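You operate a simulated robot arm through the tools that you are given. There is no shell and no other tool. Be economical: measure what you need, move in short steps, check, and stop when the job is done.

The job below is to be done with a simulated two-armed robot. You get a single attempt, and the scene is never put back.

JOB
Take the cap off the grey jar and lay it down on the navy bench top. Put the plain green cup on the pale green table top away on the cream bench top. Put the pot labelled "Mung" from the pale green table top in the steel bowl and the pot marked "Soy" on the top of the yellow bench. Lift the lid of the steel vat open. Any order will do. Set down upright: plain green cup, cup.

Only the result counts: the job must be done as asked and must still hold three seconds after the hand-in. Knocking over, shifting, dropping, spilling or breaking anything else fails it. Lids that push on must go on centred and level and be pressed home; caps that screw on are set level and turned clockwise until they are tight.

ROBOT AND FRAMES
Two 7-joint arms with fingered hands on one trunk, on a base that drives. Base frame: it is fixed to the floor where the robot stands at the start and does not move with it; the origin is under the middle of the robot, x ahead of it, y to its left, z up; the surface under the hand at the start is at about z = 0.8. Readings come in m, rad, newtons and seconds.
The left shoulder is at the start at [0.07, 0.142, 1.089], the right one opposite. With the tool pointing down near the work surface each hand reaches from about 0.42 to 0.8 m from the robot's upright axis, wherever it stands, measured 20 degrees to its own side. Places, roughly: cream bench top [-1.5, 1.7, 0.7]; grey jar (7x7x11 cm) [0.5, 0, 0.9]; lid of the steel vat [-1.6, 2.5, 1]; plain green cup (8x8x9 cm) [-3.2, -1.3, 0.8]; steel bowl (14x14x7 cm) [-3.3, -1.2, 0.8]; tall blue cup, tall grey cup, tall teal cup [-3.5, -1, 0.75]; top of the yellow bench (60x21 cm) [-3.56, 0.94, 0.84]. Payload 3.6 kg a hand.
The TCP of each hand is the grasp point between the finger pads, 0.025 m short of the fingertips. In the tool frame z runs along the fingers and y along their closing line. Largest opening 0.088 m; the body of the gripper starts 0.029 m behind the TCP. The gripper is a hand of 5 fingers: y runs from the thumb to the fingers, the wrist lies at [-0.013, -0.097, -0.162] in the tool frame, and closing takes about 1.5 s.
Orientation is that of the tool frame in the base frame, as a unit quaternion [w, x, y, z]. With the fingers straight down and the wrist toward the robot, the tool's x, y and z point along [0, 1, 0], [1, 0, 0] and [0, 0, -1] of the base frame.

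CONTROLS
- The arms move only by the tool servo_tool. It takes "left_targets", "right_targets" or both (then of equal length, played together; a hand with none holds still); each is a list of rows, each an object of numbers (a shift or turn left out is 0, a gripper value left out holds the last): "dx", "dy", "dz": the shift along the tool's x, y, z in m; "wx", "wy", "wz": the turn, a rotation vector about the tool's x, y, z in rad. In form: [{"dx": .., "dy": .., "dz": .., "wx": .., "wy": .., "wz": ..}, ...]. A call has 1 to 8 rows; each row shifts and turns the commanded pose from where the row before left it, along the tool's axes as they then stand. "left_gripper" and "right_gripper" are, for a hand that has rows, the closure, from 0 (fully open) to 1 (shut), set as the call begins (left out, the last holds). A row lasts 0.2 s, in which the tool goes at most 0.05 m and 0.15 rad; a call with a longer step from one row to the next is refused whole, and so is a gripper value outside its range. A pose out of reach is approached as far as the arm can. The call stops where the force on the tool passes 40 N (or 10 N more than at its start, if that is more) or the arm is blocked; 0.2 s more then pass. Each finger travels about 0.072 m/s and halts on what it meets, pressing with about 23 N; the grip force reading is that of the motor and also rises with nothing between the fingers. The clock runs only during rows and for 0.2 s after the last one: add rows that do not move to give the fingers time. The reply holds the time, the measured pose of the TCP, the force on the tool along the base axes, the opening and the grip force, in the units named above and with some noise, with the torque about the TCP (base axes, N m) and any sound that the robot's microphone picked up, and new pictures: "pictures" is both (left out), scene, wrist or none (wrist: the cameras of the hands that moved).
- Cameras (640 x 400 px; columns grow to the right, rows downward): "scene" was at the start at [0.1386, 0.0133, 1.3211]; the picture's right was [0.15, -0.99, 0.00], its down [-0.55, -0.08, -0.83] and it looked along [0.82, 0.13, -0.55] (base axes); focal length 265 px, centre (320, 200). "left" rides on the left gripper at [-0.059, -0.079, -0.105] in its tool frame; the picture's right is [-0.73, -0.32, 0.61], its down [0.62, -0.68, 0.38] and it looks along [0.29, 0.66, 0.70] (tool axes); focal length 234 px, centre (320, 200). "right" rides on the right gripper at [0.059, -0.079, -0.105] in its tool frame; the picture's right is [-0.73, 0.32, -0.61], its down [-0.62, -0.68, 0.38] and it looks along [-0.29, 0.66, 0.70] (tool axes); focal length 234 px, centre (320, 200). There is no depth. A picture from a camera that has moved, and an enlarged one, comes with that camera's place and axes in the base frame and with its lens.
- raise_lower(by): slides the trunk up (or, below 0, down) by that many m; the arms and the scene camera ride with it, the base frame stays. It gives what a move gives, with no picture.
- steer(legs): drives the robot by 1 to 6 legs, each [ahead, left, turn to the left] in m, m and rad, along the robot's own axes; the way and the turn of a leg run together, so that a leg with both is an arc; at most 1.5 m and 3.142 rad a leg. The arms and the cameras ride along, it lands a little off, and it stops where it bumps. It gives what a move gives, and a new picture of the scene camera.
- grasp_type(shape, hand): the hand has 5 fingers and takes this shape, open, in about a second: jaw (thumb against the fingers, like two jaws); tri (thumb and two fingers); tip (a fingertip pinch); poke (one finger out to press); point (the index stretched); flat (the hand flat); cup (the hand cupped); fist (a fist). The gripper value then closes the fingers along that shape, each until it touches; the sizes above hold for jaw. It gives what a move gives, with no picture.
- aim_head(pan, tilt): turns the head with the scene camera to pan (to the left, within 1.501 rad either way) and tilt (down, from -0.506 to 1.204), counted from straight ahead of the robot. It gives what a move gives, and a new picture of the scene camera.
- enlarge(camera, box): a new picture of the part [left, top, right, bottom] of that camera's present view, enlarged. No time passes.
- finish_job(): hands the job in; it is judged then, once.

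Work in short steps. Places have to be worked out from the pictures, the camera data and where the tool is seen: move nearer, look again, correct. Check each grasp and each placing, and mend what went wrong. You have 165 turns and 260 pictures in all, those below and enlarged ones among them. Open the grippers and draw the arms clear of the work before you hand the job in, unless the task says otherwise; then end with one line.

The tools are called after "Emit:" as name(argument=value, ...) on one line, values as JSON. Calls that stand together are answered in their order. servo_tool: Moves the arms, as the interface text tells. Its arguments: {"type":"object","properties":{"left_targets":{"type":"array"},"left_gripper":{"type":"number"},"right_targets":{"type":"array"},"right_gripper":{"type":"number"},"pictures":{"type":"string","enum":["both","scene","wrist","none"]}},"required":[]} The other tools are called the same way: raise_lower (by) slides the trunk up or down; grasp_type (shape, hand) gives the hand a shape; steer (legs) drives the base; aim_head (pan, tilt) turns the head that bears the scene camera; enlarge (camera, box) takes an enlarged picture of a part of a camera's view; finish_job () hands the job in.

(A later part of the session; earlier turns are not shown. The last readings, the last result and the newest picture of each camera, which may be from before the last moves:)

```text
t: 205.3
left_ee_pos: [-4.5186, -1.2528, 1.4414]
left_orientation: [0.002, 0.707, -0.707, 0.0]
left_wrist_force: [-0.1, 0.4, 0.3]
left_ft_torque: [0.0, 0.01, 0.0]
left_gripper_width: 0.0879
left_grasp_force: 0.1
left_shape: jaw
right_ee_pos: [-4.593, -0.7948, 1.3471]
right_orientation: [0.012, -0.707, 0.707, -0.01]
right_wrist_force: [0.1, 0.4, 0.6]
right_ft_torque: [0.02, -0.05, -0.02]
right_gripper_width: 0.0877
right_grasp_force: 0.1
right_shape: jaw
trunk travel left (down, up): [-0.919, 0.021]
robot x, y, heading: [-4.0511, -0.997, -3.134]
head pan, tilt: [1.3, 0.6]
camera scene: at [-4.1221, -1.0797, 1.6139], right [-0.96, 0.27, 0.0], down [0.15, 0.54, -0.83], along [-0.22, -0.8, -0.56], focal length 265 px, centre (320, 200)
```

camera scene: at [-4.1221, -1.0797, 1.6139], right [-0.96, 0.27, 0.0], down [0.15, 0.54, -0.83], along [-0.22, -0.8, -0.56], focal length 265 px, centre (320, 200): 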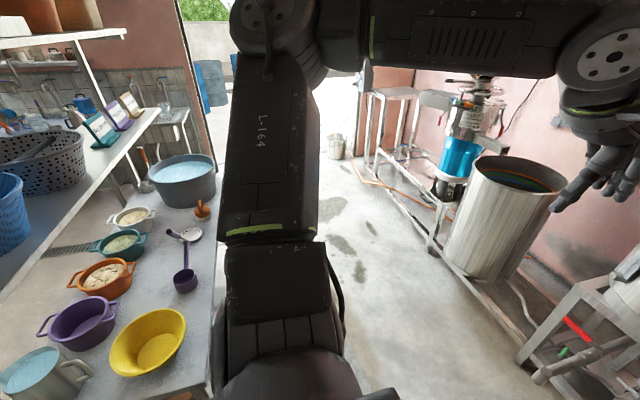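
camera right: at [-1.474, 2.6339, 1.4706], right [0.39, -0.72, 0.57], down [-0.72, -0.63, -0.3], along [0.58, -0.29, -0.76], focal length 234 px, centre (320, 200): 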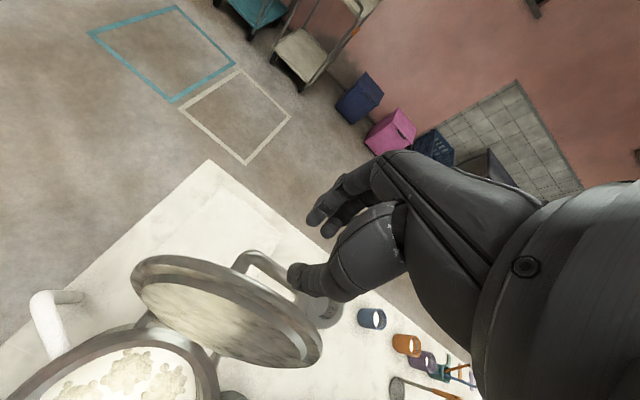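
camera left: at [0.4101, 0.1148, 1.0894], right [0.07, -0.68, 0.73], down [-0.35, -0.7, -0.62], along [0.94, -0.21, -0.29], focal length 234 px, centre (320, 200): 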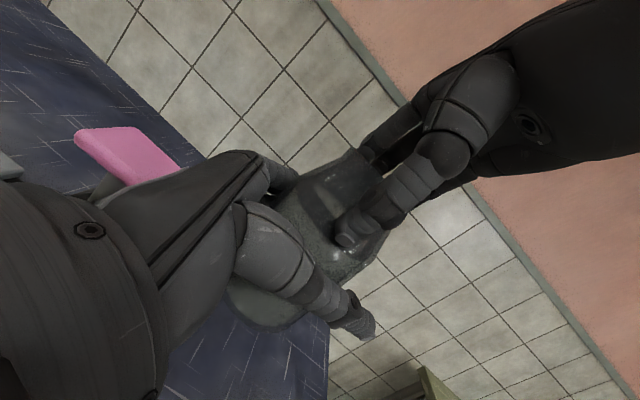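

Turning to face east toward the table.

Emit:
steer(legs=[[0, 0, -3.14]])

Emit:
aim_head(pan=0, tilt=0.8)

```text
t: 213.0
left_ee_pos: [-3.5771, -0.743, 1.4413]
left_orientation: [0.001, 0.71, 0.704, 0.001]
left_wrist_force: [0.3, -0.5, -0.1]
left_ft_torque: [0.01, 0.01, 0.02]
left_gripper_width: 0.0878
left_grasp_force: 0.0
left_shape: jaw
right_ee_pos: [-3.5073, -1.2005, 1.3471]
right_orientation: [-0.011, 0.71, 0.704, -0.012]
right_wrist_force: [0.4, -0.1, -0.8]
right_ft_torque: [-0.02, -0.02, 0.01]
right_gripper_width: 0.0877
right_grasp_force: 0.0
right_shape: jaw
trunk travel left (down, up): [-0.919, 0.021]
robot x, y, heading: [-4.044, -0.9965, -0.001]
head pan, tilt: [1.3, 0.6]
camera scene: at [-3.9739, -0.9122, 1.6137], right [0.96, -0.27, 0.0], down [-0.15, -0.54, -0.82], along [0.23, 0.79, -0.57], focal length 265 px, centre (320, 200)
```

scene: 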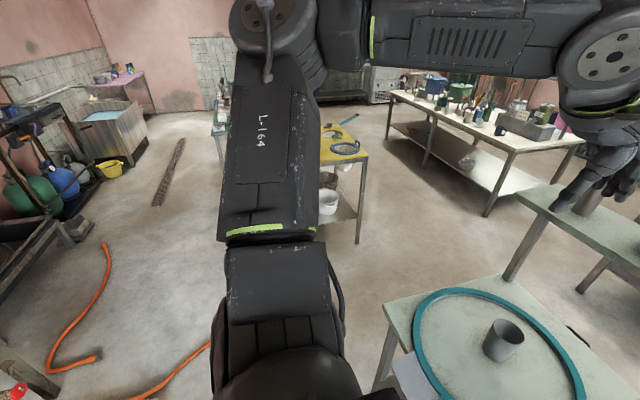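

```text
t: 214.5
left_ee_pos: [-3.5778, -0.742, 1.4419]
left_orientation: [0.001, 0.71, 0.705, 0.0]
left_wrist_force: [-0.2, -0.6, -1.4]
left_ft_torque: [0.03, 0.0, -0.01]
left_gripper_width: 0.0877
left_grasp_force: 0.1
left_shape: jaw
right_ee_pos: [-3.5063, -1.2012, 1.3474]
right_orientation: [-0.011, 0.71, 0.704, -0.011]
right_wrist_force: [0.9, -0.3, 0.9]
right_ft_torque: [0.04, -0.02, -0.02]
right_gripper_width: 0.0876
right_grasp_force: 0.1
right_shape: jaw
trunk travel left (down, up): [-0.919, 0.021]
robot x, y, heading: [-4.0485, -0.9947, -0.007]
head pan, tilt: [0.0, 0.799]
camera scene: at [-3.9174, -0.9979, 1.5969], right [-0.01, -1.0, 0.0], down [-0.72, 0.0, -0.7], along [0.7, 0.0, -0.72], focal length 265 px, centre (320, 200)
```

scene: 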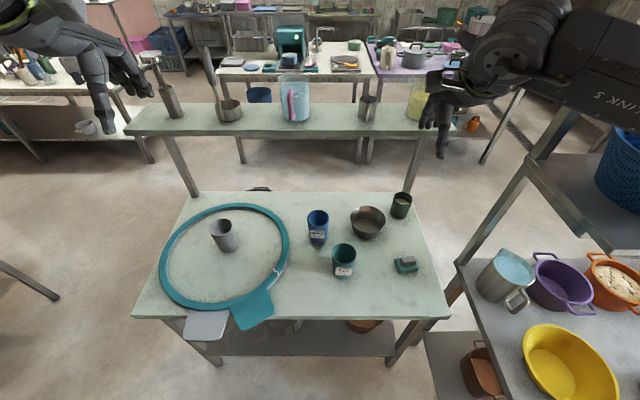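

A clear view from the back; all positions agree with my triangulation, and the upper plank (x -3.09 to -3.27, z ≈ 1.2) does not cover the blue, teal or bowl. I'll lower the trunk and shift so the right hand can work.

Emit:
raise_lower(by=-0.22)

Emit:
steer(legs=[[0.07, 0.13, 0.005]])

Emit:
aim_head(pan=-0.35, tilt=0.75)

Emit:
enlarge(camera="scene", box=[240, 120, 440, 260])

```text
t: 216.8
left_ee_pos: [-3.5783, -0.742, 1.2213]
left_orientation: [0.0, 0.71, 0.705, 0.0]
left_wrist_force: [0.1, -0.3, -0.2]
left_ft_torque: [0.01, -0.03, 0.02]
left_gripper_width: 0.0877
left_grasp_force: 0.0
left_shape: jaw
right_ee_pos: [-3.5072, -1.2009, 1.1276]
right_orientation: [-0.01, 0.71, 0.704, -0.012]
right_wrist_force: [-0.4, -0.6, -0.3]
right_ft_torque: [0.01, 0.0, -0.01]
right_gripper_width: 0.0876
right_grasp_force: 0.0
right_shape: jaw
trunk travel left (down, up): [-0.699, 0.241]
robot x, y, heading: [-4.0515, -0.9985, -0.008]
head pan, tilt: [0.0, 0.799]
```

```text
t: 218.2
left_ee_pos: [-3.5091, -0.61, 1.2235]
left_orientation: [0.0, 0.707, 0.707, 0.002]
left_wrist_force: [0.8, -0.4, 0.4]
left_ft_torque: [0.01, 0.03, 0.01]
left_gripper_width: 0.0878
left_grasp_force: 0.1
left_shape: jaw
right_ee_pos: [-3.4361, -1.069, 1.128]
right_orientation: [-0.011, 0.708, 0.706, -0.01]
right_wrist_force: [-0.4, -0.3, 0.7]
right_ft_torque: [-0.01, 0.04, 0.01]
right_gripper_width: 0.0879
right_grasp_force: 0.1
right_shape: jaw
trunk travel left (down, up): [-0.699, 0.241]
robot x, y, heading: [-3.9774, -0.8679, -0.001]
head pan, tilt: [0.0, 0.799]
camera scene: at [-3.8473, -0.8681, 1.3769], right [0.0, -1.0, 0.0], down [-0.72, 0.0, -0.7], along [0.7, 0.0, -0.72], focal length 265 px, centre (320, 200)
```

scene: 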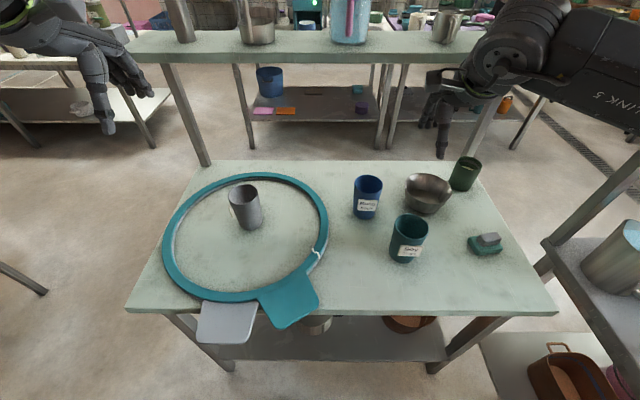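

```text
t: 219.0
left_ee_pos: [-3.5092, -0.6091, 1.221]
left_orientation: [0.001, 0.708, 0.707, 0.0]
left_wrist_force: [-0.1, 0.5, -0.3]
left_ft_torque: [-0.01, 0.01, -0.03]
left_gripper_width: 0.0879
left_grasp_force: 0.0
left_shape: jaw
right_ee_pos: [-3.4352, -1.0676, 1.1268]
right_orientation: [-0.01, 0.708, 0.706, -0.012]
right_wrist_force: [-0.6, 0.4, -0.4]
right_ft_torque: [0.01, -0.01, 0.01]
right_gripper_width: 0.0877
right_grasp_force: 0.0
right_shape: jaw
trunk travel left (down, up): [-0.699, 0.241]
robot x, y, heading: [-3.9775, -0.865, 0.001]
head pan, tilt: [-0.351, 0.75]
camera scene: at [-3.8492, -0.8944, 1.3808], right [-0.34, -0.94, 0.0], down [-0.64, 0.23, -0.73], along [0.69, -0.25, -0.68], focal length 265 px, centre (320, 200)
```

scene: 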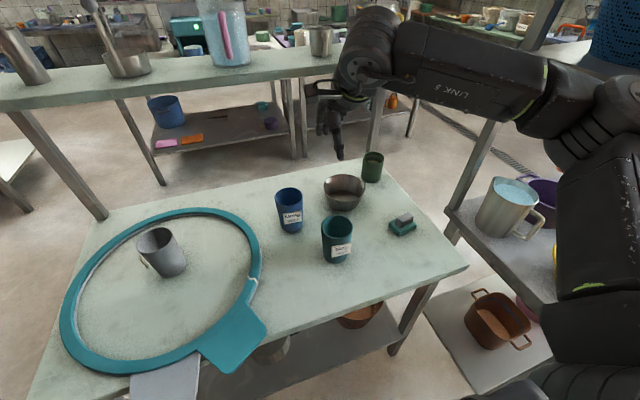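

```text
2.86 times, centred on (340, 190) of scene
camera zoom: at [-3.8492, -0.8944, 1.3808], right [-0.34, -0.94, 0.0], down [-0.64, 0.23, -0.73], along [0.69, -0.25, -0.68], focal length 756 px, centre (263, 229)
```

zoom: 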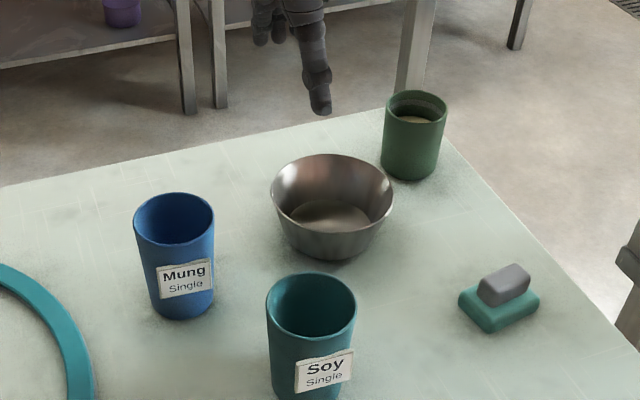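

Both labels read clearly: blue = Mung, teal = Soy. I'll take the blue one first: move above it and turn the hand ~60° so the fingers avoid the label plate.

Emit:
servo_tool(right_targets=[{"dx": 0.037, "dy": 0.045, "wx": -0.022, "wz": -0.1}, {"wz": -0.15}, {"wz": -0.15}, {"wz": -0.15}, {"wz": -0.15}, {"wz": -0.15}, {"wz": -0.15}, {}], pictures="wrist")

```text
refused: row 1 steps farther than a row can; nothing moved
```

Emit:
servo_tool(right_targets=[{"dx": 0.03, "dy": 0.037, "wx": -0.022}, {"dx": 0.03, "dy": 0.037}, {"dx": 0.014, "dy": 0.033, "wz": -0.1}, {"wz": -0.15}, {"wz": -0.15}, {"wz": -0.15}, {"wz": -0.15}, {"wz": -0.15}], pictures="both")

```text
t: 220.8
left_ee_pos: [-3.5103, -0.6105, 1.2227]
left_orientation: [0.0, 0.708, 0.706, 0.003]
left_wrist_force: [-0.5, 0.2, 0.1]
left_ft_torque: [0.01, -0.02, -0.01]
left_gripper_width: 0.088
left_grasp_force: 0.1
left_shape: jaw
right_ee_pos: [-3.3584, -1.0131, 1.1211]
right_orientation: [-0.003, 0.46, 0.888, 0.003]
right_wrist_force: [0.5, 0.3, 0.6]
right_ft_torque: [0.02, 0.02, 0.02]
right_gripper_width: 0.0878
right_grasp_force: 0.0
right_shape: jaw
right hand out of reach, approached as far as the arm can: row 7, 8
trunk travel left (down, up): [-0.699, 0.241]
robot x, y, heading: [-3.9791, -0.8642, -0.001]
head pan, tilt: [-0.351, 0.75]
camera scene: at [-3.8509, -0.8977, 1.381], right [-0.34, -0.94, 0.0], down [-0.64, 0.24, -0.73], along [0.69, -0.25, -0.68], focal length 265 px, centre (320, 200)
camera right: at [-3.4559, -1.0114, 1.2251], right [0.68, -0.41, 0.6], down [-0.2, -0.9, -0.39], along [0.7, 0.15, -0.7], focal length 234 px, centre (320, 200)
```

scene: 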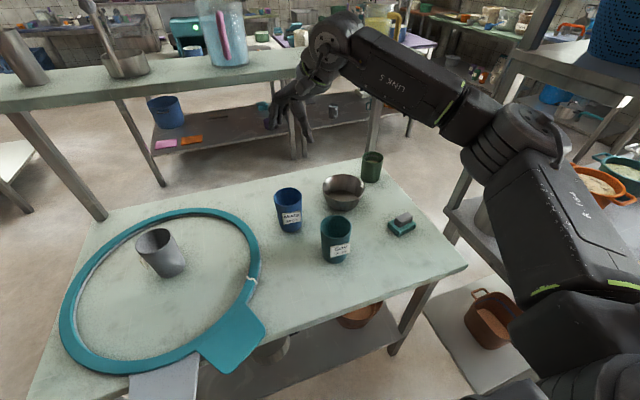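
right: 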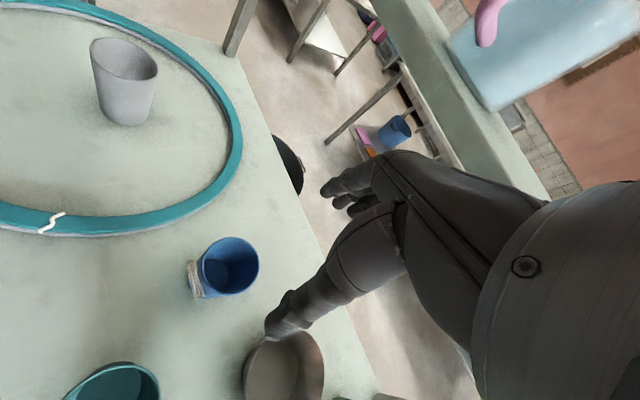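

The counter-clockwise turn is limited. I'll try turning the hand clockwise instead, which also keeps fingers off the label.

Emit:
servo_tool(right_targets=[{"wz": 0.15}, {"wz": 0.15}, {"wz": 0.15}, {"wz": 0.15}, {"wz": 0.15}, {"wz": 0.15}, {"wz": 0.15}, {"wz": 0.15}], pictures="none")

Emit:
servo_tool(right_targets=[{"wz": 0.15}, {"wz": 0.15}, {"wz": 0.15}, {"wz": 0.1}, {}], pictures="both")

```text
t: 222.6
left_ee_pos: [-3.5079, -0.6076, 1.2216]
left_orientation: [0.001, 0.708, 0.706, 0.001]
left_wrist_force: [0.3, 0.6, 0.3]
left_ft_torque: [-0.02, 0.0, -0.01]
left_gripper_width: 0.0878
left_grasp_force: 0.1
left_shape: jaw
right_ee_pos: [-3.3568, -1.0103, 1.1213]
right_orientation: [-0.001, 0.881, 0.473, 0.0]
right_wrist_force: [0.0, 0.3, 0.3]
right_ft_torque: [0.01, 0.02, -0.02]
right_gripper_width: 0.0878
right_grasp_force: 0.1
right_shape: jaw
trunk travel left (down, up): [-0.699, 0.241]
robot x, y, heading: [-3.9798, -0.8679, -0.003]
head pan, tilt: [-0.351, 0.75]
```

```text
t: 223.8
left_ee_pos: [-3.5079, -0.6079, 1.2215]
left_orientation: [0.0, 0.708, 0.706, 0.001]
left_wrist_force: [0.1, -0.9, -0.2]
left_ft_torque: [0.0, -0.03, -0.02]
left_gripper_width: 0.0878
left_grasp_force: 0.1
left_shape: jaw
right_ee_pos: [-3.3563, -1.0106, 1.1205]
right_orientation: [-0.002, 0.976, 0.217, -0.002]
right_wrist_force: [-0.1, -0.2, -0.1]
right_ft_torque: [0.0, 0.0, -0.03]
right_gripper_width: 0.0878
right_grasp_force: 0.0
right_shape: jaw
trunk travel left (down, up): [-0.699, 0.241]
robot x, y, heading: [-3.9799, -0.8664, 0.002]
head pan, tilt: [-0.351, 0.75]
camera scene: at [-3.8493, -0.8953, 1.3808], right [-0.34, -0.94, 0.0], down [-0.64, 0.24, -0.73], along [0.69, -0.25, -0.68], focal length 265 px, centre (320, 200)
camera right: at [-3.3362, -0.9152, 1.2249], right [-0.52, -0.6, 0.61], down [-0.85, 0.36, -0.38], along [0.01, -0.71, -0.7], focal length 234 px, centre (320, 200)
```

scene: 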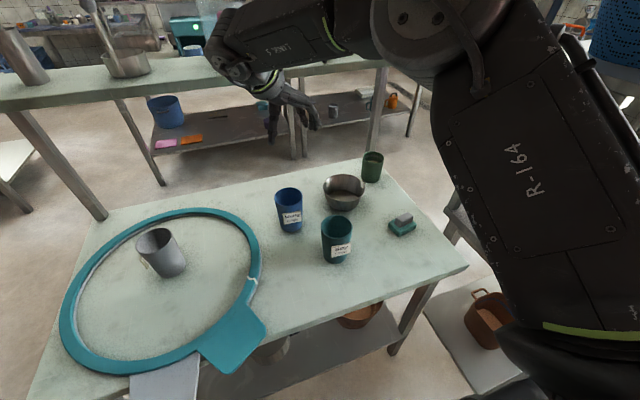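
right: 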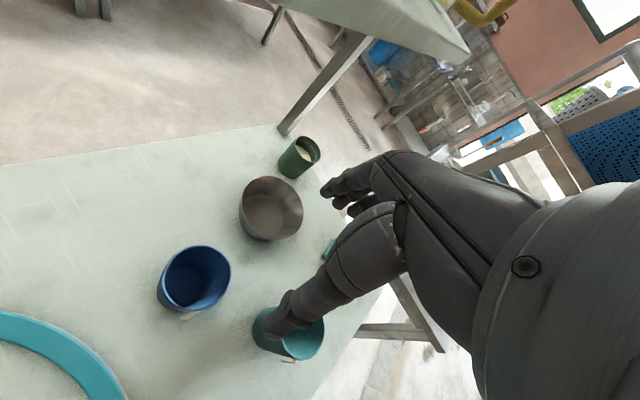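

Clockwise works, with the closing line nearly along y. The wrist view gives blue at (-3.335, -0.990). I'll align and descend part way.

Emit:
servo_tool(right_targets=[{"dx": 0.0276, "dy": -0.0087}, {"dz": 0.045}, {"dz": 0.045}, {"dz": 0.045}, {"dz": 0.03}, {}], pictures="both")

```text
t: 225.2
left_ee_pos: [-3.5097, -0.6087, 1.2209]
left_orientation: [0.001, 0.708, 0.706, 0.0]
left_wrist_force: [0.5, -0.2, -0.6]
left_ft_torque: [-0.02, 0.0, -0.02]
left_gripper_width: 0.0879
left_grasp_force: 0.1
left_shape: jaw
right_ee_pos: [-3.3407, -0.9931, 0.9492]
right_orientation: [-0.003, 0.976, 0.216, 0.0]
right_wrist_force: [-0.4, -0.8, 0.9]
right_ft_torque: [0.01, -0.01, -0.02]
right_gripper_width: 0.0878
right_grasp_force: 0.0
right_shape: jaw
right hand out of reach, approached as far as the arm can: row 1
trunk travel left (down, up): [-0.699, 0.241]
robot x, y, heading: [-3.9787, -0.8656, -0.005]
head pan, tilt: [-0.351, 0.75]
camera scene: at [-3.8497, -0.8945, 1.3809], right [-0.34, -0.94, 0.0], down [-0.64, 0.24, -0.73], along [0.69, -0.25, -0.68], focal length 265 px, centre (320, 200)
camera right: at [-3.3206, -0.8976, 1.0544], right [-0.52, -0.6, 0.61], down [-0.85, 0.36, -0.38], along [0.01, -0.71, -0.7], focal length 234 px, centre (320, 200)
```

scene: 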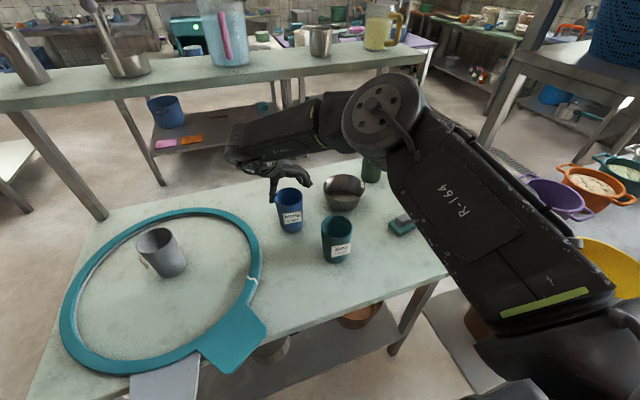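
right: 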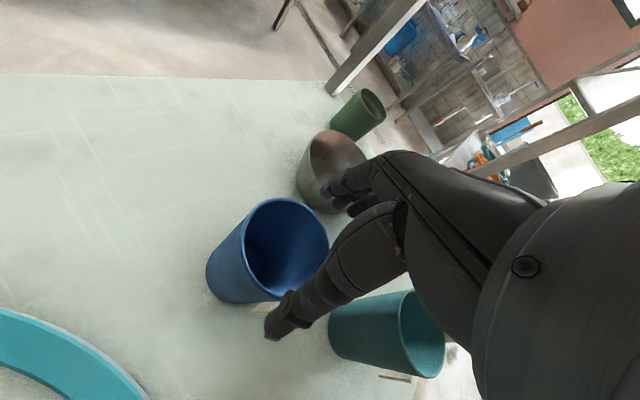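

Aligned within 5 mm. Small correction and descend to grasp height z ≈ 0.885.

Emit:
servo_tool(right_targets=[{"dx": 0.0047, "dy": -0.0018}, {"dz": 0.025}, {"dz": 0.025}, {"dz": 0.014}, {}], pictures="wrist")

```text
t: 226.4
left_ee_pos: [-3.511, -0.6078, 1.2225]
left_orientation: [0.001, 0.708, 0.707, 0.001]
left_wrist_force: [0.7, -0.2, 0.1]
left_ft_torque: [0.02, -0.03, -0.05]
left_gripper_width: 0.0879
left_grasp_force: 0.0
left_shape: jaw
right_ee_pos: [-3.3395, -0.9879, 0.8893]
right_orientation: [-0.002, 0.976, 0.218, 0.001]
right_wrist_force: [2.0, 0.1, 18.0]
right_ft_torque: [-0.01, 0.0, -0.01]
right_gripper_width: 0.0884
right_grasp_force: 0.1
right_shape: jaw
trunk travel left (down, up): [-0.699, 0.241]
robot x, y, heading: [-3.98, -0.863, -0.001]
head pan, tilt: [-0.351, 0.75]
camera right: at [-3.3184, -0.8932, 0.9936], right [-0.52, -0.6, 0.6], down [-0.85, 0.35, -0.38], along [0.02, -0.72, -0.7], focal length 234 px, centre (320, 200)
```

right: 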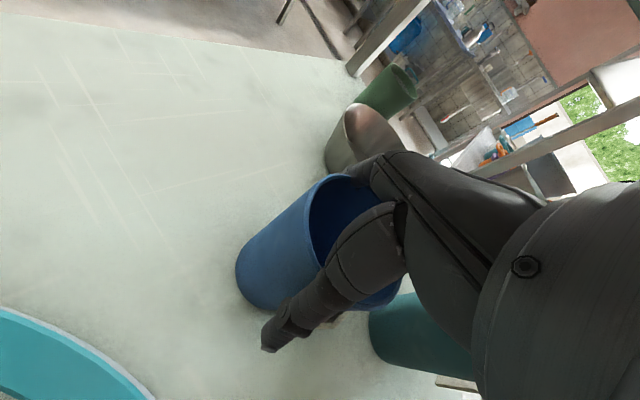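

Force 18 N: the palm touches the rim. I'll rise 10 mm and then close.

Emit:
servo_tool(right_targets=[{"dz": -0.012}, {}], pictures="none")

Emit:
servo_tool(right_targets=[{}, {}, {}, {}, {}, {}], right_gripper=1, pictures="both")

```text
t: 227.0
left_ee_pos: [-3.5085, -0.6084, 1.2215]
left_orientation: [0.0, 0.708, 0.706, 0.001]
left_wrist_force: [-0.8, 0.0, -0.4]
left_ft_torque: [0.03, -0.02, -0.03]
left_gripper_width: 0.0879
left_grasp_force: 0.1
left_shape: jaw
right_ee_pos: [-3.3378, -0.9884, 0.8979]
right_orientation: [-0.003, 0.976, 0.217, -0.001]
right_wrist_force: [0.3, -0.4, 0.1]
right_ft_torque: [0.0, -0.01, 0.02]
right_gripper_width: 0.0878
right_grasp_force: 0.1
right_shape: jaw
trunk travel left (down, up): [-0.699, 0.241]
robot x, y, heading: [-3.9789, -0.8683, -0.0]
head pan, tilt: [-0.351, 0.75]
```

```text
t: 228.4
left_ee_pos: [-3.5076, -0.6086, 1.2212]
left_orientation: [0.001, 0.707, 0.707, 0.001]
left_wrist_force: [0.0, -0.4, 0.1]
left_ft_torque: [-0.02, 0.01, 0.02]
left_gripper_width: 0.0878
left_grasp_force: 0.1
left_shape: jaw
right_ee_pos: [-3.3364, -0.9893, 0.8996]
right_orientation: [-0.003, 0.976, 0.218, -0.002]
right_wrist_force: [-0.4, -0.8, 0.1]
right_ft_torque: [-0.01, 0.0, 0.02]
right_gripper_width: 0.061
right_grasp_force: 22.8
right_shape: jaw
trunk travel left (down, up): [-0.699, 0.241]
robot x, y, heading: [-3.977, -0.8633, -0.002]
head pan, tilt: [-0.351, 0.75]
camera scene: at [-3.8491, -0.8948, 1.3808], right [-0.34, -0.94, 0.0], down [-0.64, 0.24, -0.73], along [0.69, -0.25, -0.68], focal length 265 px, centre (320, 200)
camera right: at [-3.3166, -0.8936, 1.003], right [-0.52, -0.6, 0.61], down [-0.85, 0.35, -0.38], along [0.01, -0.71, -0.7], focal length 234 px, centre (320, 200)
```

scene: 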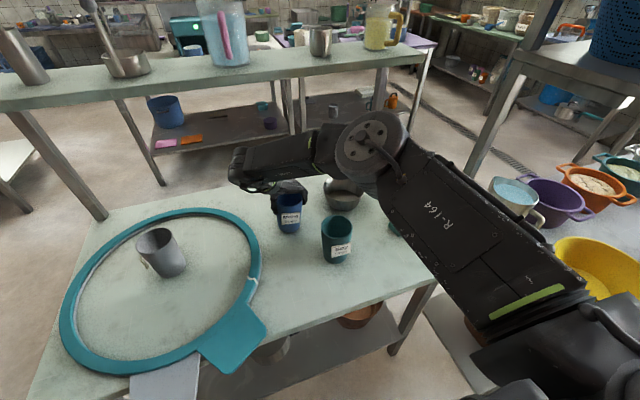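
right: 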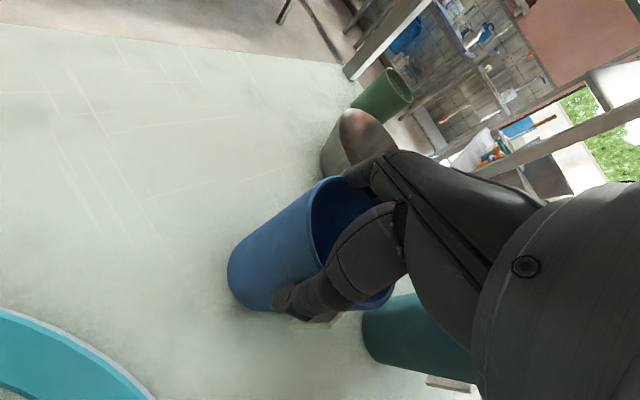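

Gripped at 61 mm. Lifting 9 cm and checking.

Emit:
servo_tool(right_targets=[{"dz": -0.02}, {"dz": -0.035}, {"dz": -0.035}, {}], pictures="both")

```text
t: 229.4
left_ee_pos: [-3.5068, -0.6086, 1.2208]
left_orientation: [0.0, 0.708, 0.706, 0.001]
left_wrist_force: [0.5, -0.7, -0.9]
left_ft_torque: [-0.01, -0.01, 0.02]
left_gripper_width: 0.0878
left_grasp_force: 0.0
left_shape: jaw
right_ee_pos: [-3.3365, -0.9901, 0.989]
right_orientation: [-0.002, 0.976, 0.217, -0.002]
right_wrist_force: [-0.4, -1.1, 0.3]
right_ft_torque: [0.04, -0.01, -0.04]
right_gripper_width: 0.0611
right_grasp_force: 23.2
right_shape: jaw
trunk travel left (down, up): [-0.699, 0.241]
robot x, y, heading: [-3.9778, -0.8615, -0.004]
head pan, tilt: [-0.351, 0.75]
camera scene: at [-3.8486, -0.8951, 1.3808], right [-0.34, -0.94, 0.0], down [-0.64, 0.24, -0.73], along [0.69, -0.25, -0.68], focal length 265 px, centre (320, 200)
camera right: at [-3.3164, -0.8943, 1.0933], right [-0.52, -0.6, 0.61], down [-0.85, 0.35, -0.38], along [0.01, -0.71, -0.7], focal length 234 px, centre (320, 200)
```

scene: 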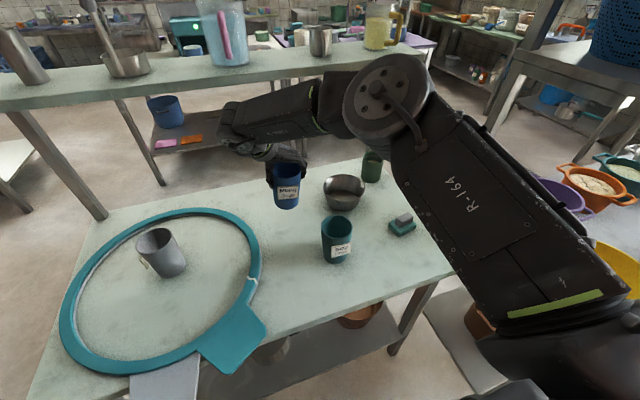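
right: 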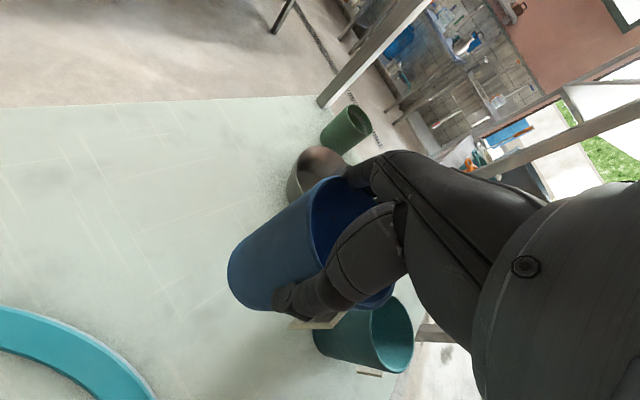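

Held upright. I'll turn the hand part-way back (so the wrist stays clear of the plank) and carry it over the bowl.

Emit:
servo_tool(right_targets=[{"wz": -0.15}, {"wz": -0.15}, {"wz": -0.15}, {"wz": -0.15}, {"dx": -0.0269, "dy": 0.0264}, {"dx": -0.0269, "dy": 0.0264}, {"dx": -0.0269, "dy": 0.0264}, {}], pictures="both")

```text
t: 231.2
left_ee_pos: [-3.5082, -0.608, 1.2212]
left_orientation: [0.001, 0.708, 0.706, 0.0]
left_wrist_force: [-0.3, -0.5, 0.5]
left_ft_torque: [0.01, 0.01, 0.06]
left_gripper_width: 0.0879
left_grasp_force: 0.0
left_shape: jaw
right_ee_pos: [-3.3102, -1.1004, 0.9874]
right_orientation: [-0.003, 0.869, 0.495, -0.002]
right_wrist_force: [0.3, 0.8, -0.3]
right_ft_torque: [-0.02, 0.02, 0.01]
right_gripper_width: 0.0607
right_grasp_force: 23.2
right_shape: jaw
trunk travel left (down, up): [-0.699, 0.241]
robot x, y, heading: [-3.9756, -0.8684, -0.003]
head pan, tilt: [-0.351, 0.75]
camera scene: at [-3.8492, -0.8942, 1.3808], right [-0.34, -0.94, 0.0], down [-0.64, 0.23, -0.73], along [0.69, -0.25, -0.68], focal length 265 px, centre (320, 200)
camera right: at [-3.3478, -1.01, 1.0923], right [-0.09, -0.79, 0.6], down [-0.9, -0.19, -0.38], along [0.42, -0.58, -0.7], focal length 234 px, centre (320, 200)
```

scene: 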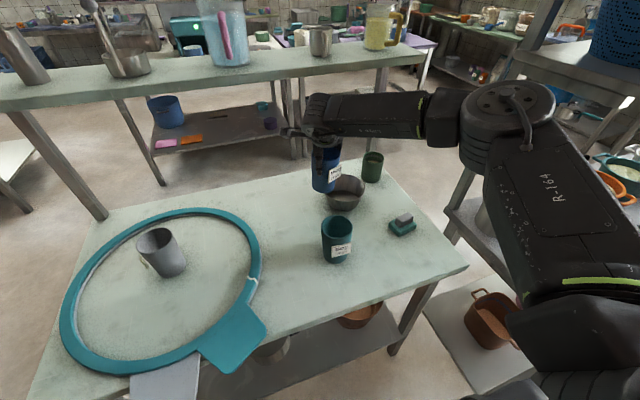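
right: 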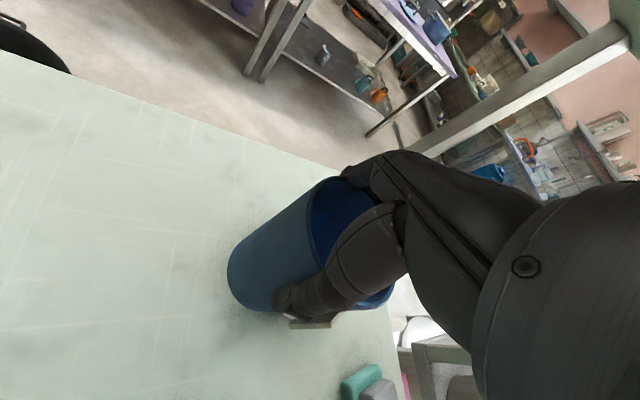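

Continue the last 7.5 cm to the bowl centre.

Emit:
servo_tool(right_targets=[{"dx": -0.0264, "dy": 0.0267}, {"dx": -0.0263, "dy": 0.0267}, {}], pictures="both")

Emit:
enlarge(camera="scene", box=[290, 120, 410, 220])

```text
t: 232.0
left_ee_pos: [-3.5082, -0.6085, 1.2214]
left_orientation: [0.001, 0.708, 0.707, 0.0]
left_wrist_force: [-0.2, -0.1, 0.0]
left_ft_torque: [0.0, -0.02, 0.02]
left_gripper_width: 0.0875
left_grasp_force: 0.0
left_shape: jaw
right_ee_pos: [-3.2911, -1.1731, 0.9866]
right_orientation: [-0.003, 0.869, 0.495, -0.001]
right_wrist_force: [-0.4, 0.2, -0.4]
right_ft_torque: [-0.01, -0.02, 0.03]
right_gripper_width: 0.0606
right_grasp_force: 24.0
right_shape: jaw
trunk travel left (down, up): [-0.699, 0.241]
robot x, y, heading: [-3.9788, -0.8656, 0.001]
head pan, tilt: [-0.351, 0.75]
camera scene: at [-3.8493, -0.894, 1.3809], right [-0.34, -0.94, 0.0], down [-0.64, 0.23, -0.73], along [0.69, -0.25, -0.68], focal length 265 px, centre (320, 200)
camera right: at [-3.3287, -1.0833, 1.0916], right [-0.09, -0.79, 0.6], down [-0.91, -0.19, -0.38], along [0.42, -0.58, -0.7], focal length 234 px, centre (320, 200)
```

scene: 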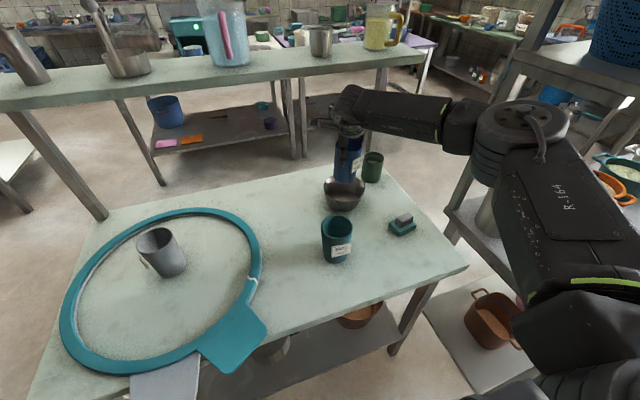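
right: 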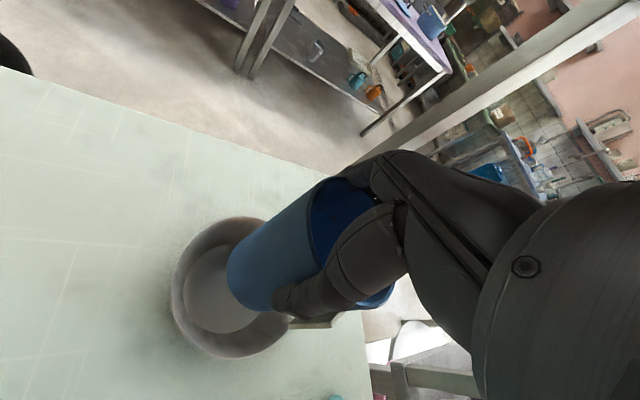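

```text
4.00 times, centred on (350, 170) of scene
camera zoom: at [-3.8493, -0.894, 1.3809], right [-0.34, -0.94, 0.0], down [-0.64, 0.23, -0.73], along [0.69, -0.25, -0.68], focal length 1058 px, centre (200, 320)
```

zoom: 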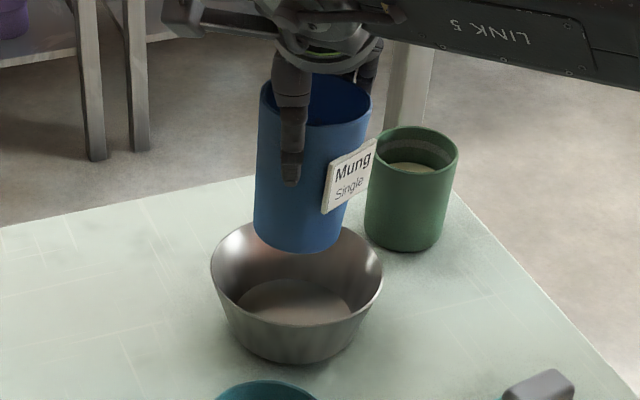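

The bowl centre is about 1.5 cm nearer than the cup's base. I'll shift back 1.6 cm and lower into the bowl.

Emit:
servo_tool(right_targets=[{"dy": -0.016}, {"dz": 0.02}, {"dz": 0.02}, {}], pictures="none")

Emit:
enlarge(camera="scene", box=[290, 120, 410, 220])

```text
t: 233.0
left_ee_pos: [-3.5089, -0.6089, 1.2216]
left_orientation: [0.001, 0.708, 0.707, 0.001]
left_wrist_force: [0.7, -0.3, 0.1]
left_ft_torque: [-0.02, 0.01, -0.01]
left_gripper_width: 0.0877
left_grasp_force: 0.0
left_shape: jaw
right_ee_pos: [-3.3056, -1.1646, 0.9472]
right_orientation: [-0.002, 0.869, 0.495, 0.0]
right_wrist_force: [0.9, 0.1, -0.8]
right_ft_torque: [0.01, 0.02, 0.0]
right_gripper_width: 0.061
right_grasp_force: 22.7
right_shape: jaw
trunk travel left (down, up): [-0.699, 0.241]
robot x, y, heading: [-3.9787, -0.8634, 0.0]
head pan, tilt: [-0.351, 0.75]
```

```text
4.00 times, centred on (350, 170) of scene
camera zoom: at [-3.8497, -0.8947, 1.3809], right [-0.34, -0.94, 0.0], down [-0.64, 0.24, -0.73], along [0.69, -0.25, -0.68], focal length 1058 px, centre (200, 320)
```

zoom: 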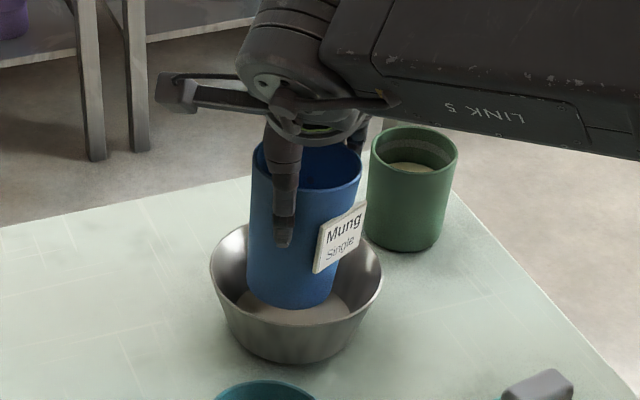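

Well centred. Lowering to contact in fine steps.

Emit:
servo_tool(right_targets=[{"dz": 0.012}, {"dz": 0.012}, {"dz": 0.004}, {"dz": 0.003}, {}], pictures="none")

Emit:
servo_tool(right_targets=[{"dz": 0.003}, {"dz": 0.002}, {}], pictures="none")

```text
t: 234.2
left_ee_pos: [-3.5092, -0.6081, 1.2215]
left_orientation: [0.002, 0.707, 0.707, 0.0]
left_wrist_force: [-0.5, -0.3, 0.0]
left_ft_torque: [0.0, 0.01, -0.03]
left_gripper_width: 0.088
left_grasp_force: 0.1
left_shape: jaw
right_ee_pos: [-3.3049, -1.1647, 0.9164]
right_orientation: [-0.003, 0.869, 0.495, 0.0]
right_wrist_force: [0.1, -0.6, -0.2]
right_ft_torque: [-0.04, -0.01, 0.02]
right_gripper_width: 0.0609
right_grasp_force: 22.8
right_shape: jaw
trunk travel left (down, up): [-0.699, 0.241]
robot x, y, heading: [-3.9767, -0.8683, -0.006]
head pan, tilt: [-0.351, 0.75]
```

```text
t: 235.0
left_ee_pos: [-3.5084, -0.6094, 1.2203]
left_orientation: [0.001, 0.708, 0.706, 0.001]
left_wrist_force: [0.8, 0.6, 0.8]
left_ft_torque: [-0.01, 0.06, 0.03]
left_gripper_width: 0.0875
left_grasp_force: 0.1
left_shape: jaw
right_ee_pos: [-3.3046, -1.1636, 0.9117]
right_orientation: [-0.003, 0.868, 0.496, 0.0]
right_wrist_force: [-0.1, 0.1, -0.3]
right_ft_torque: [0.03, 0.0, 0.0]
right_gripper_width: 0.0611
right_grasp_force: 22.9
right_shape: jaw
trunk travel left (down, up): [-0.699, 0.241]
robot x, y, heading: [-3.9746, -0.867, -0.004]
head pan, tilt: [-0.351, 0.75]
```

Emit:
servo_tool(right_targets=[{"dz": 0.003}, {"dz": 0.002}, {}], pictures="none")

Emit:
servo_tool(right_targets=[{"dz": 0.002}, {"dz": 0.001}, {}], pictures="wrist")

```text
t: 235.8
left_ee_pos: [-3.5091, -0.6098, 1.2217]
left_orientation: [0.0, 0.708, 0.706, 0.001]
left_wrist_force: [-1.1, -0.9, 0.2]
left_ft_torque: [-0.01, 0.0, -0.01]
left_gripper_width: 0.0878
left_grasp_force: 0.1
left_shape: jaw
right_ee_pos: [-3.3056, -1.165, 0.9057]
right_orientation: [-0.003, 0.868, 0.496, 0.0]
right_wrist_force: [1.1, -0.6, 0.4]
right_ft_torque: [-0.04, -0.05, -0.01]
right_gripper_width: 0.0609
right_grasp_force: 23.1
right_shape: jaw
trunk travel left (down, up): [-0.699, 0.241]
robot x, y, heading: [-3.9779, -0.8656, 0.0]
head pan, tilt: [-0.351, 0.75]
```

```text
t: 236.6
left_ee_pos: [-3.5092, -0.6085, 1.2214]
left_orientation: [0.001, 0.707, 0.707, 0.002]
left_wrist_force: [0.1, 0.8, 0.2]
left_ft_torque: [0.01, -0.03, -0.01]
left_gripper_width: 0.0878
left_grasp_force: 0.0
left_shape: jaw
right_ee_pos: [-3.3047, -1.1637, 0.9032]
right_orientation: [-0.002, 0.869, 0.495, 0.0]
right_wrist_force: [0.1, 0.1, 0.1]
right_ft_torque: [-0.05, -0.01, 0.01]
right_gripper_width: 0.0607
right_grasp_force: 23.2
right_shape: jaw
trunk travel left (down, up): [-0.699, 0.241]
robot x, y, heading: [-3.9734, -0.8654, -0.005]
head pan, tilt: [-0.351, 0.75]
camera right: at [-3.3424, -1.0737, 1.0084], right [-0.09, -0.79, 0.6], down [-0.91, -0.19, -0.38], along [0.42, -0.58, -0.7], focal length 234 px, centre (320, 200)
```

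right: 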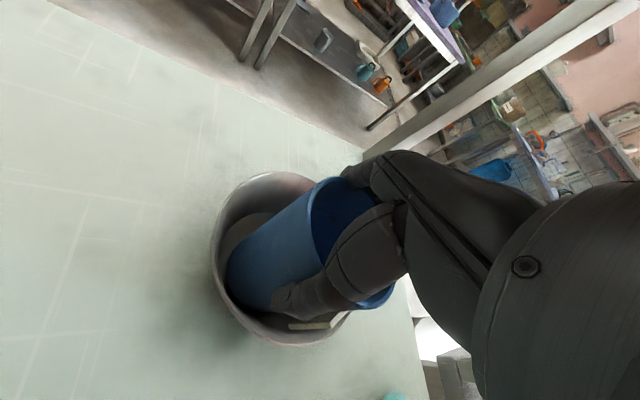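

Two more millimetres at a time until I feel contact.

Emit:
servo_tool(right_targets=[{"dz": 0.002}, {"dz": 0.001}, {}], pictures="none")

Emit:
servo_tool(right_targets=[{"dz": 0.001}, {}], pictures="none")

```text
t: 237.4
left_ee_pos: [-3.509, -0.6087, 1.2223]
left_orientation: [0.001, 0.707, 0.707, 0.001]
left_wrist_force: [-0.3, -0.5, 0.3]
left_ft_torque: [0.01, 0.0, -0.02]
left_gripper_width: 0.0879
left_grasp_force: 0.1
left_shape: jaw
right_ee_pos: [-3.3055, -1.1637, 0.9009]
right_orientation: [-0.002, 0.868, 0.497, 0.0]
right_wrist_force: [0.2, -1.5, 0.5]
right_ft_torque: [-0.02, -0.04, -0.01]
right_gripper_width: 0.0606
right_grasp_force: 23.0
right_shape: jaw
trunk travel left (down, up): [-0.699, 0.241]
robot x, y, heading: [-3.9752, -0.864, 0.0]
head pan, tilt: [-0.351, 0.75]
```

```text
t: 238.0
left_ee_pos: [-3.5086, -0.6087, 1.2214]
left_orientation: [0.001, 0.708, 0.707, 0.001]
left_wrist_force: [0.2, 0.0, 0.9]
left_ft_torque: [0.0, 0.0, 0.01]
left_gripper_width: 0.0879
left_grasp_force: 0.1
left_shape: jaw
right_ee_pos: [-3.3051, -1.1653, 0.8992]
right_orientation: [-0.003, 0.869, 0.496, -0.001]
right_wrist_force: [0.4, -1.2, 0.7]
right_ft_torque: [-0.02, -0.04, -0.02]
right_gripper_width: 0.0609
right_grasp_force: 23.0
right_shape: jaw
trunk travel left (down, up): [-0.699, 0.241]
robot x, y, heading: [-3.9754, -0.8684, 0.001]
head pan, tilt: [-0.351, 0.75]
```

Emit:
servo_tool(right_targets=[{"dz": 0.002}, {"dz": 0.002}, {}], pictures="none")

Emit:
enlarge(camera="scene", box=[290, 120, 410, 220])

```text
t: 238.8
left_ee_pos: [-3.5087, -0.6073, 1.2216]
left_orientation: [0.001, 0.708, 0.706, 0.001]
left_wrist_force: [-0.3, 0.1, 0.0]
left_ft_torque: [-0.02, 0.0, 0.02]
left_gripper_width: 0.0878
left_grasp_force: 0.1
left_shape: jaw
right_ee_pos: [-3.3056, -1.1631, 0.8976]
right_orientation: [-0.001, 0.869, 0.495, 0.001]
right_wrist_force: [4.4, -0.8, 12.9]
right_ft_torque: [-0.28, -0.19, 0.02]
right_gripper_width: 0.0606
right_grasp_force: 23.4
right_shape: jaw
trunk travel left (down, up): [-0.699, 0.241]
robot x, y, heading: [-3.9774, -0.8661, 0.001]
head pan, tilt: [-0.351, 0.75]
```

```text
4.00 times, centred on (350, 170) of scene
camera zoom: at [-3.851, -0.8938, 1.3812], right [-0.34, -0.94, 0.0], down [-0.64, 0.23, -0.73], along [0.69, -0.25, -0.68], focal length 1058 px, centre (200, 320)
```

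zoom: 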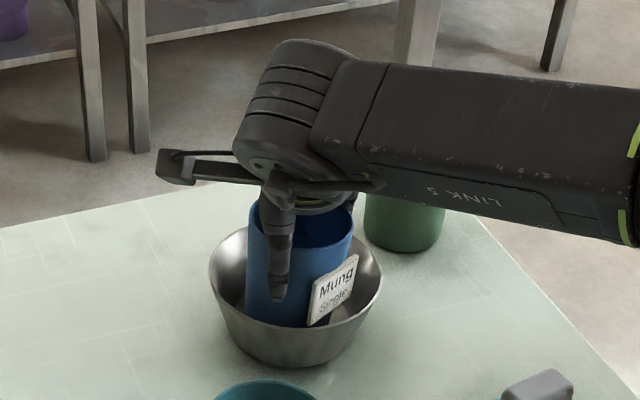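

Firm contact (12.9 N). Ease 2 mm and open.

Emit:
servo_tool(right_targets=[{"dz": -0.002}, {}, {}, {}, {}], right_gripper=0, pictures="none")

Emit:
servo_tool(right_targets=[{"dz": -0.015}, {"dz": -0.025}, {"dz": -0.03}, {"dz": -0.03}, {"dz": -0.03}, {}], pictures="both")

Emit:
enlarge(camera="scene", box=[290, 120, 410, 220])

```text
t: 240.0
left_ee_pos: [-3.5092, -0.6076, 1.2219]
left_orientation: [0.001, 0.707, 0.707, 0.001]
left_wrist_force: [0.9, -0.7, -0.4]
left_ft_torque: [0.0, -0.01, -0.02]
left_gripper_width: 0.0878
left_grasp_force: 0.0
left_shape: jaw
right_ee_pos: [-3.3056, -1.1648, 0.8984]
right_orientation: [-0.002, 0.869, 0.496, 0.001]
right_wrist_force: [0.2, 2.2, 5.7]
right_ft_torque: [-0.04, -0.03, 0.0]
right_gripper_width: 0.088
right_grasp_force: 0.0
right_shape: jaw
trunk travel left (down, up): [-0.699, 0.241]
robot x, y, heading: [-3.9767, -0.864, -0.001]
head pan, tilt: [-0.351, 0.75]
```

```text
t: 241.4
left_ee_pos: [-3.5093, -0.6083, 1.2212]
left_orientation: [0.001, 0.707, 0.707, 0.001]
left_wrist_force: [-0.8, 0.8, -0.1]
left_ft_torque: [0.02, 0.01, -0.05]
left_gripper_width: 0.0878
left_grasp_force: 0.1
left_shape: jaw
right_ee_pos: [-3.3049, -1.1651, 1.0284]
right_orientation: [-0.003, 0.869, 0.495, -0.001]
right_wrist_force: [-0.7, -0.3, 1.0]
right_ft_torque: [0.01, -0.01, 0.0]
right_gripper_width: 0.0879
right_grasp_force: 0.0
right_shape: jaw
trunk travel left (down, up): [-0.699, 0.241]
robot x, y, heading: [-3.9799, -0.8656, -0.004]
head pan, tilt: [-0.351, 0.75]
camera scene: at [-3.8488, -0.8951, 1.3808], right [-0.34, -0.94, 0.0], down [-0.64, 0.24, -0.73], along [0.69, -0.25, -0.68], focal length 265 px, centre (320, 200)
camera right: at [-3.3422, -1.0751, 1.1331], right [-0.09, -0.79, 0.6], down [-0.91, -0.19, -0.38], along [0.42, -0.58, -0.7], focal length 234 px, centre (320, 200)
```

scene: 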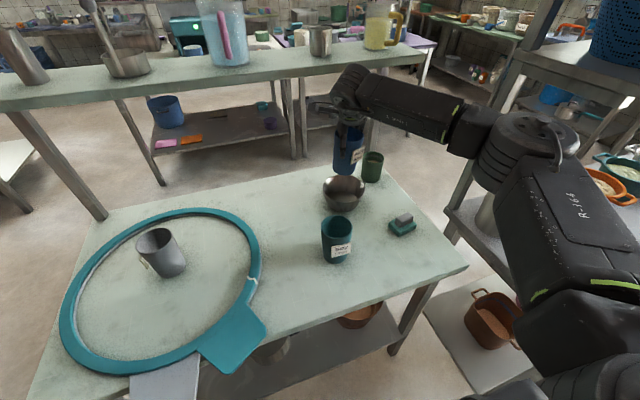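
right: 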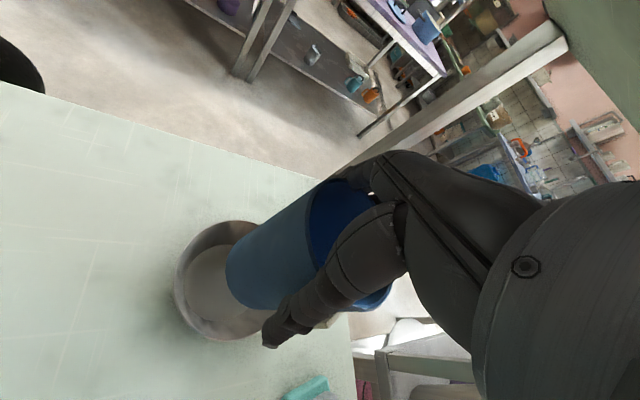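

```text
4.00 times, centred on (350, 170) of scene
camera zoom: at [-3.8488, -0.8951, 1.3808], right [-0.34, -0.94, 0.0], down [-0.64, 0.24, -0.73], along [0.69, -0.25, -0.68], focal length 1058 px, centre (200, 320)
```

zoom: 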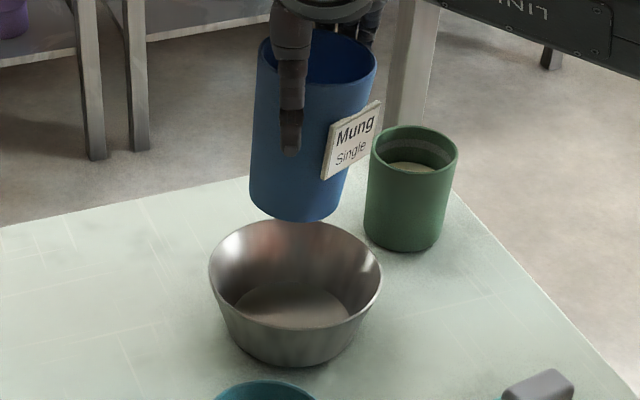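

The cup came up with the open hand — its rim is wedged between thumb and fingers. I'll lower it back into the bowl and release differently.

Emit:
servo_tool(right_targets=[{"dz": 0.03}, {"dz": 0.03}, {"dz": 0.03}, {"dz": 0.025}, {"dz": 0.008}, {"dz": 0.004}, {}], pictures="wrist")

Emit:
enlarge(camera="scene", box=[290, 120, 410, 220])

```text
t: 243.0
left_ee_pos: [-3.5075, -0.6093, 1.2217]
left_orientation: [0.001, 0.707, 0.707, 0.001]
left_wrist_force: [-0.4, -0.1, -0.2]
left_ft_torque: [0.02, 0.0, 0.02]
left_gripper_width: 0.0879
left_grasp_force: 0.0
left_shape: jaw
right_ee_pos: [-3.3064, -1.1623, 0.9001]
right_orientation: [-0.003, 0.869, 0.495, 0.0]
right_wrist_force: [0.7, 0.4, -0.3]
right_ft_torque: [0.02, 0.01, 0.0]
right_gripper_width: 0.088
right_grasp_force: 0.0
right_shape: jaw
trunk travel left (down, up): [-0.699, 0.241]
robot x, y, heading: [-3.9761, -0.865, -0.003]
head pan, tilt: [-0.351, 0.75]
camera right: at [-3.3423, -1.0732, 1.0056], right [-0.09, -0.79, 0.6], down [-0.91, -0.19, -0.38], along [0.42, -0.58, -0.7], focal length 234 px, centre (320, 200)
```

right: 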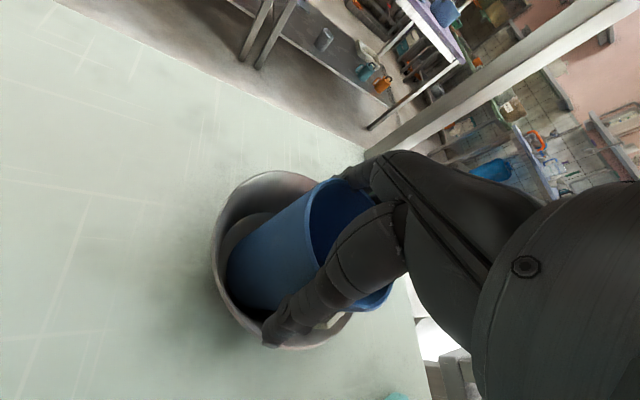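

```text
4.00 times, centred on (350, 170) of scene
camera zoom: at [-3.8491, -0.8949, 1.3808], right [-0.34, -0.94, 0.0], down [-0.64, 0.24, -0.73], along [0.69, -0.25, -0.68], focal length 1058 px, centre (200, 320)
```

zoom: 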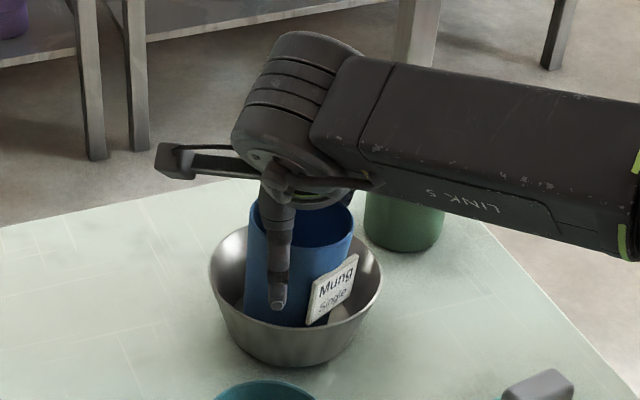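

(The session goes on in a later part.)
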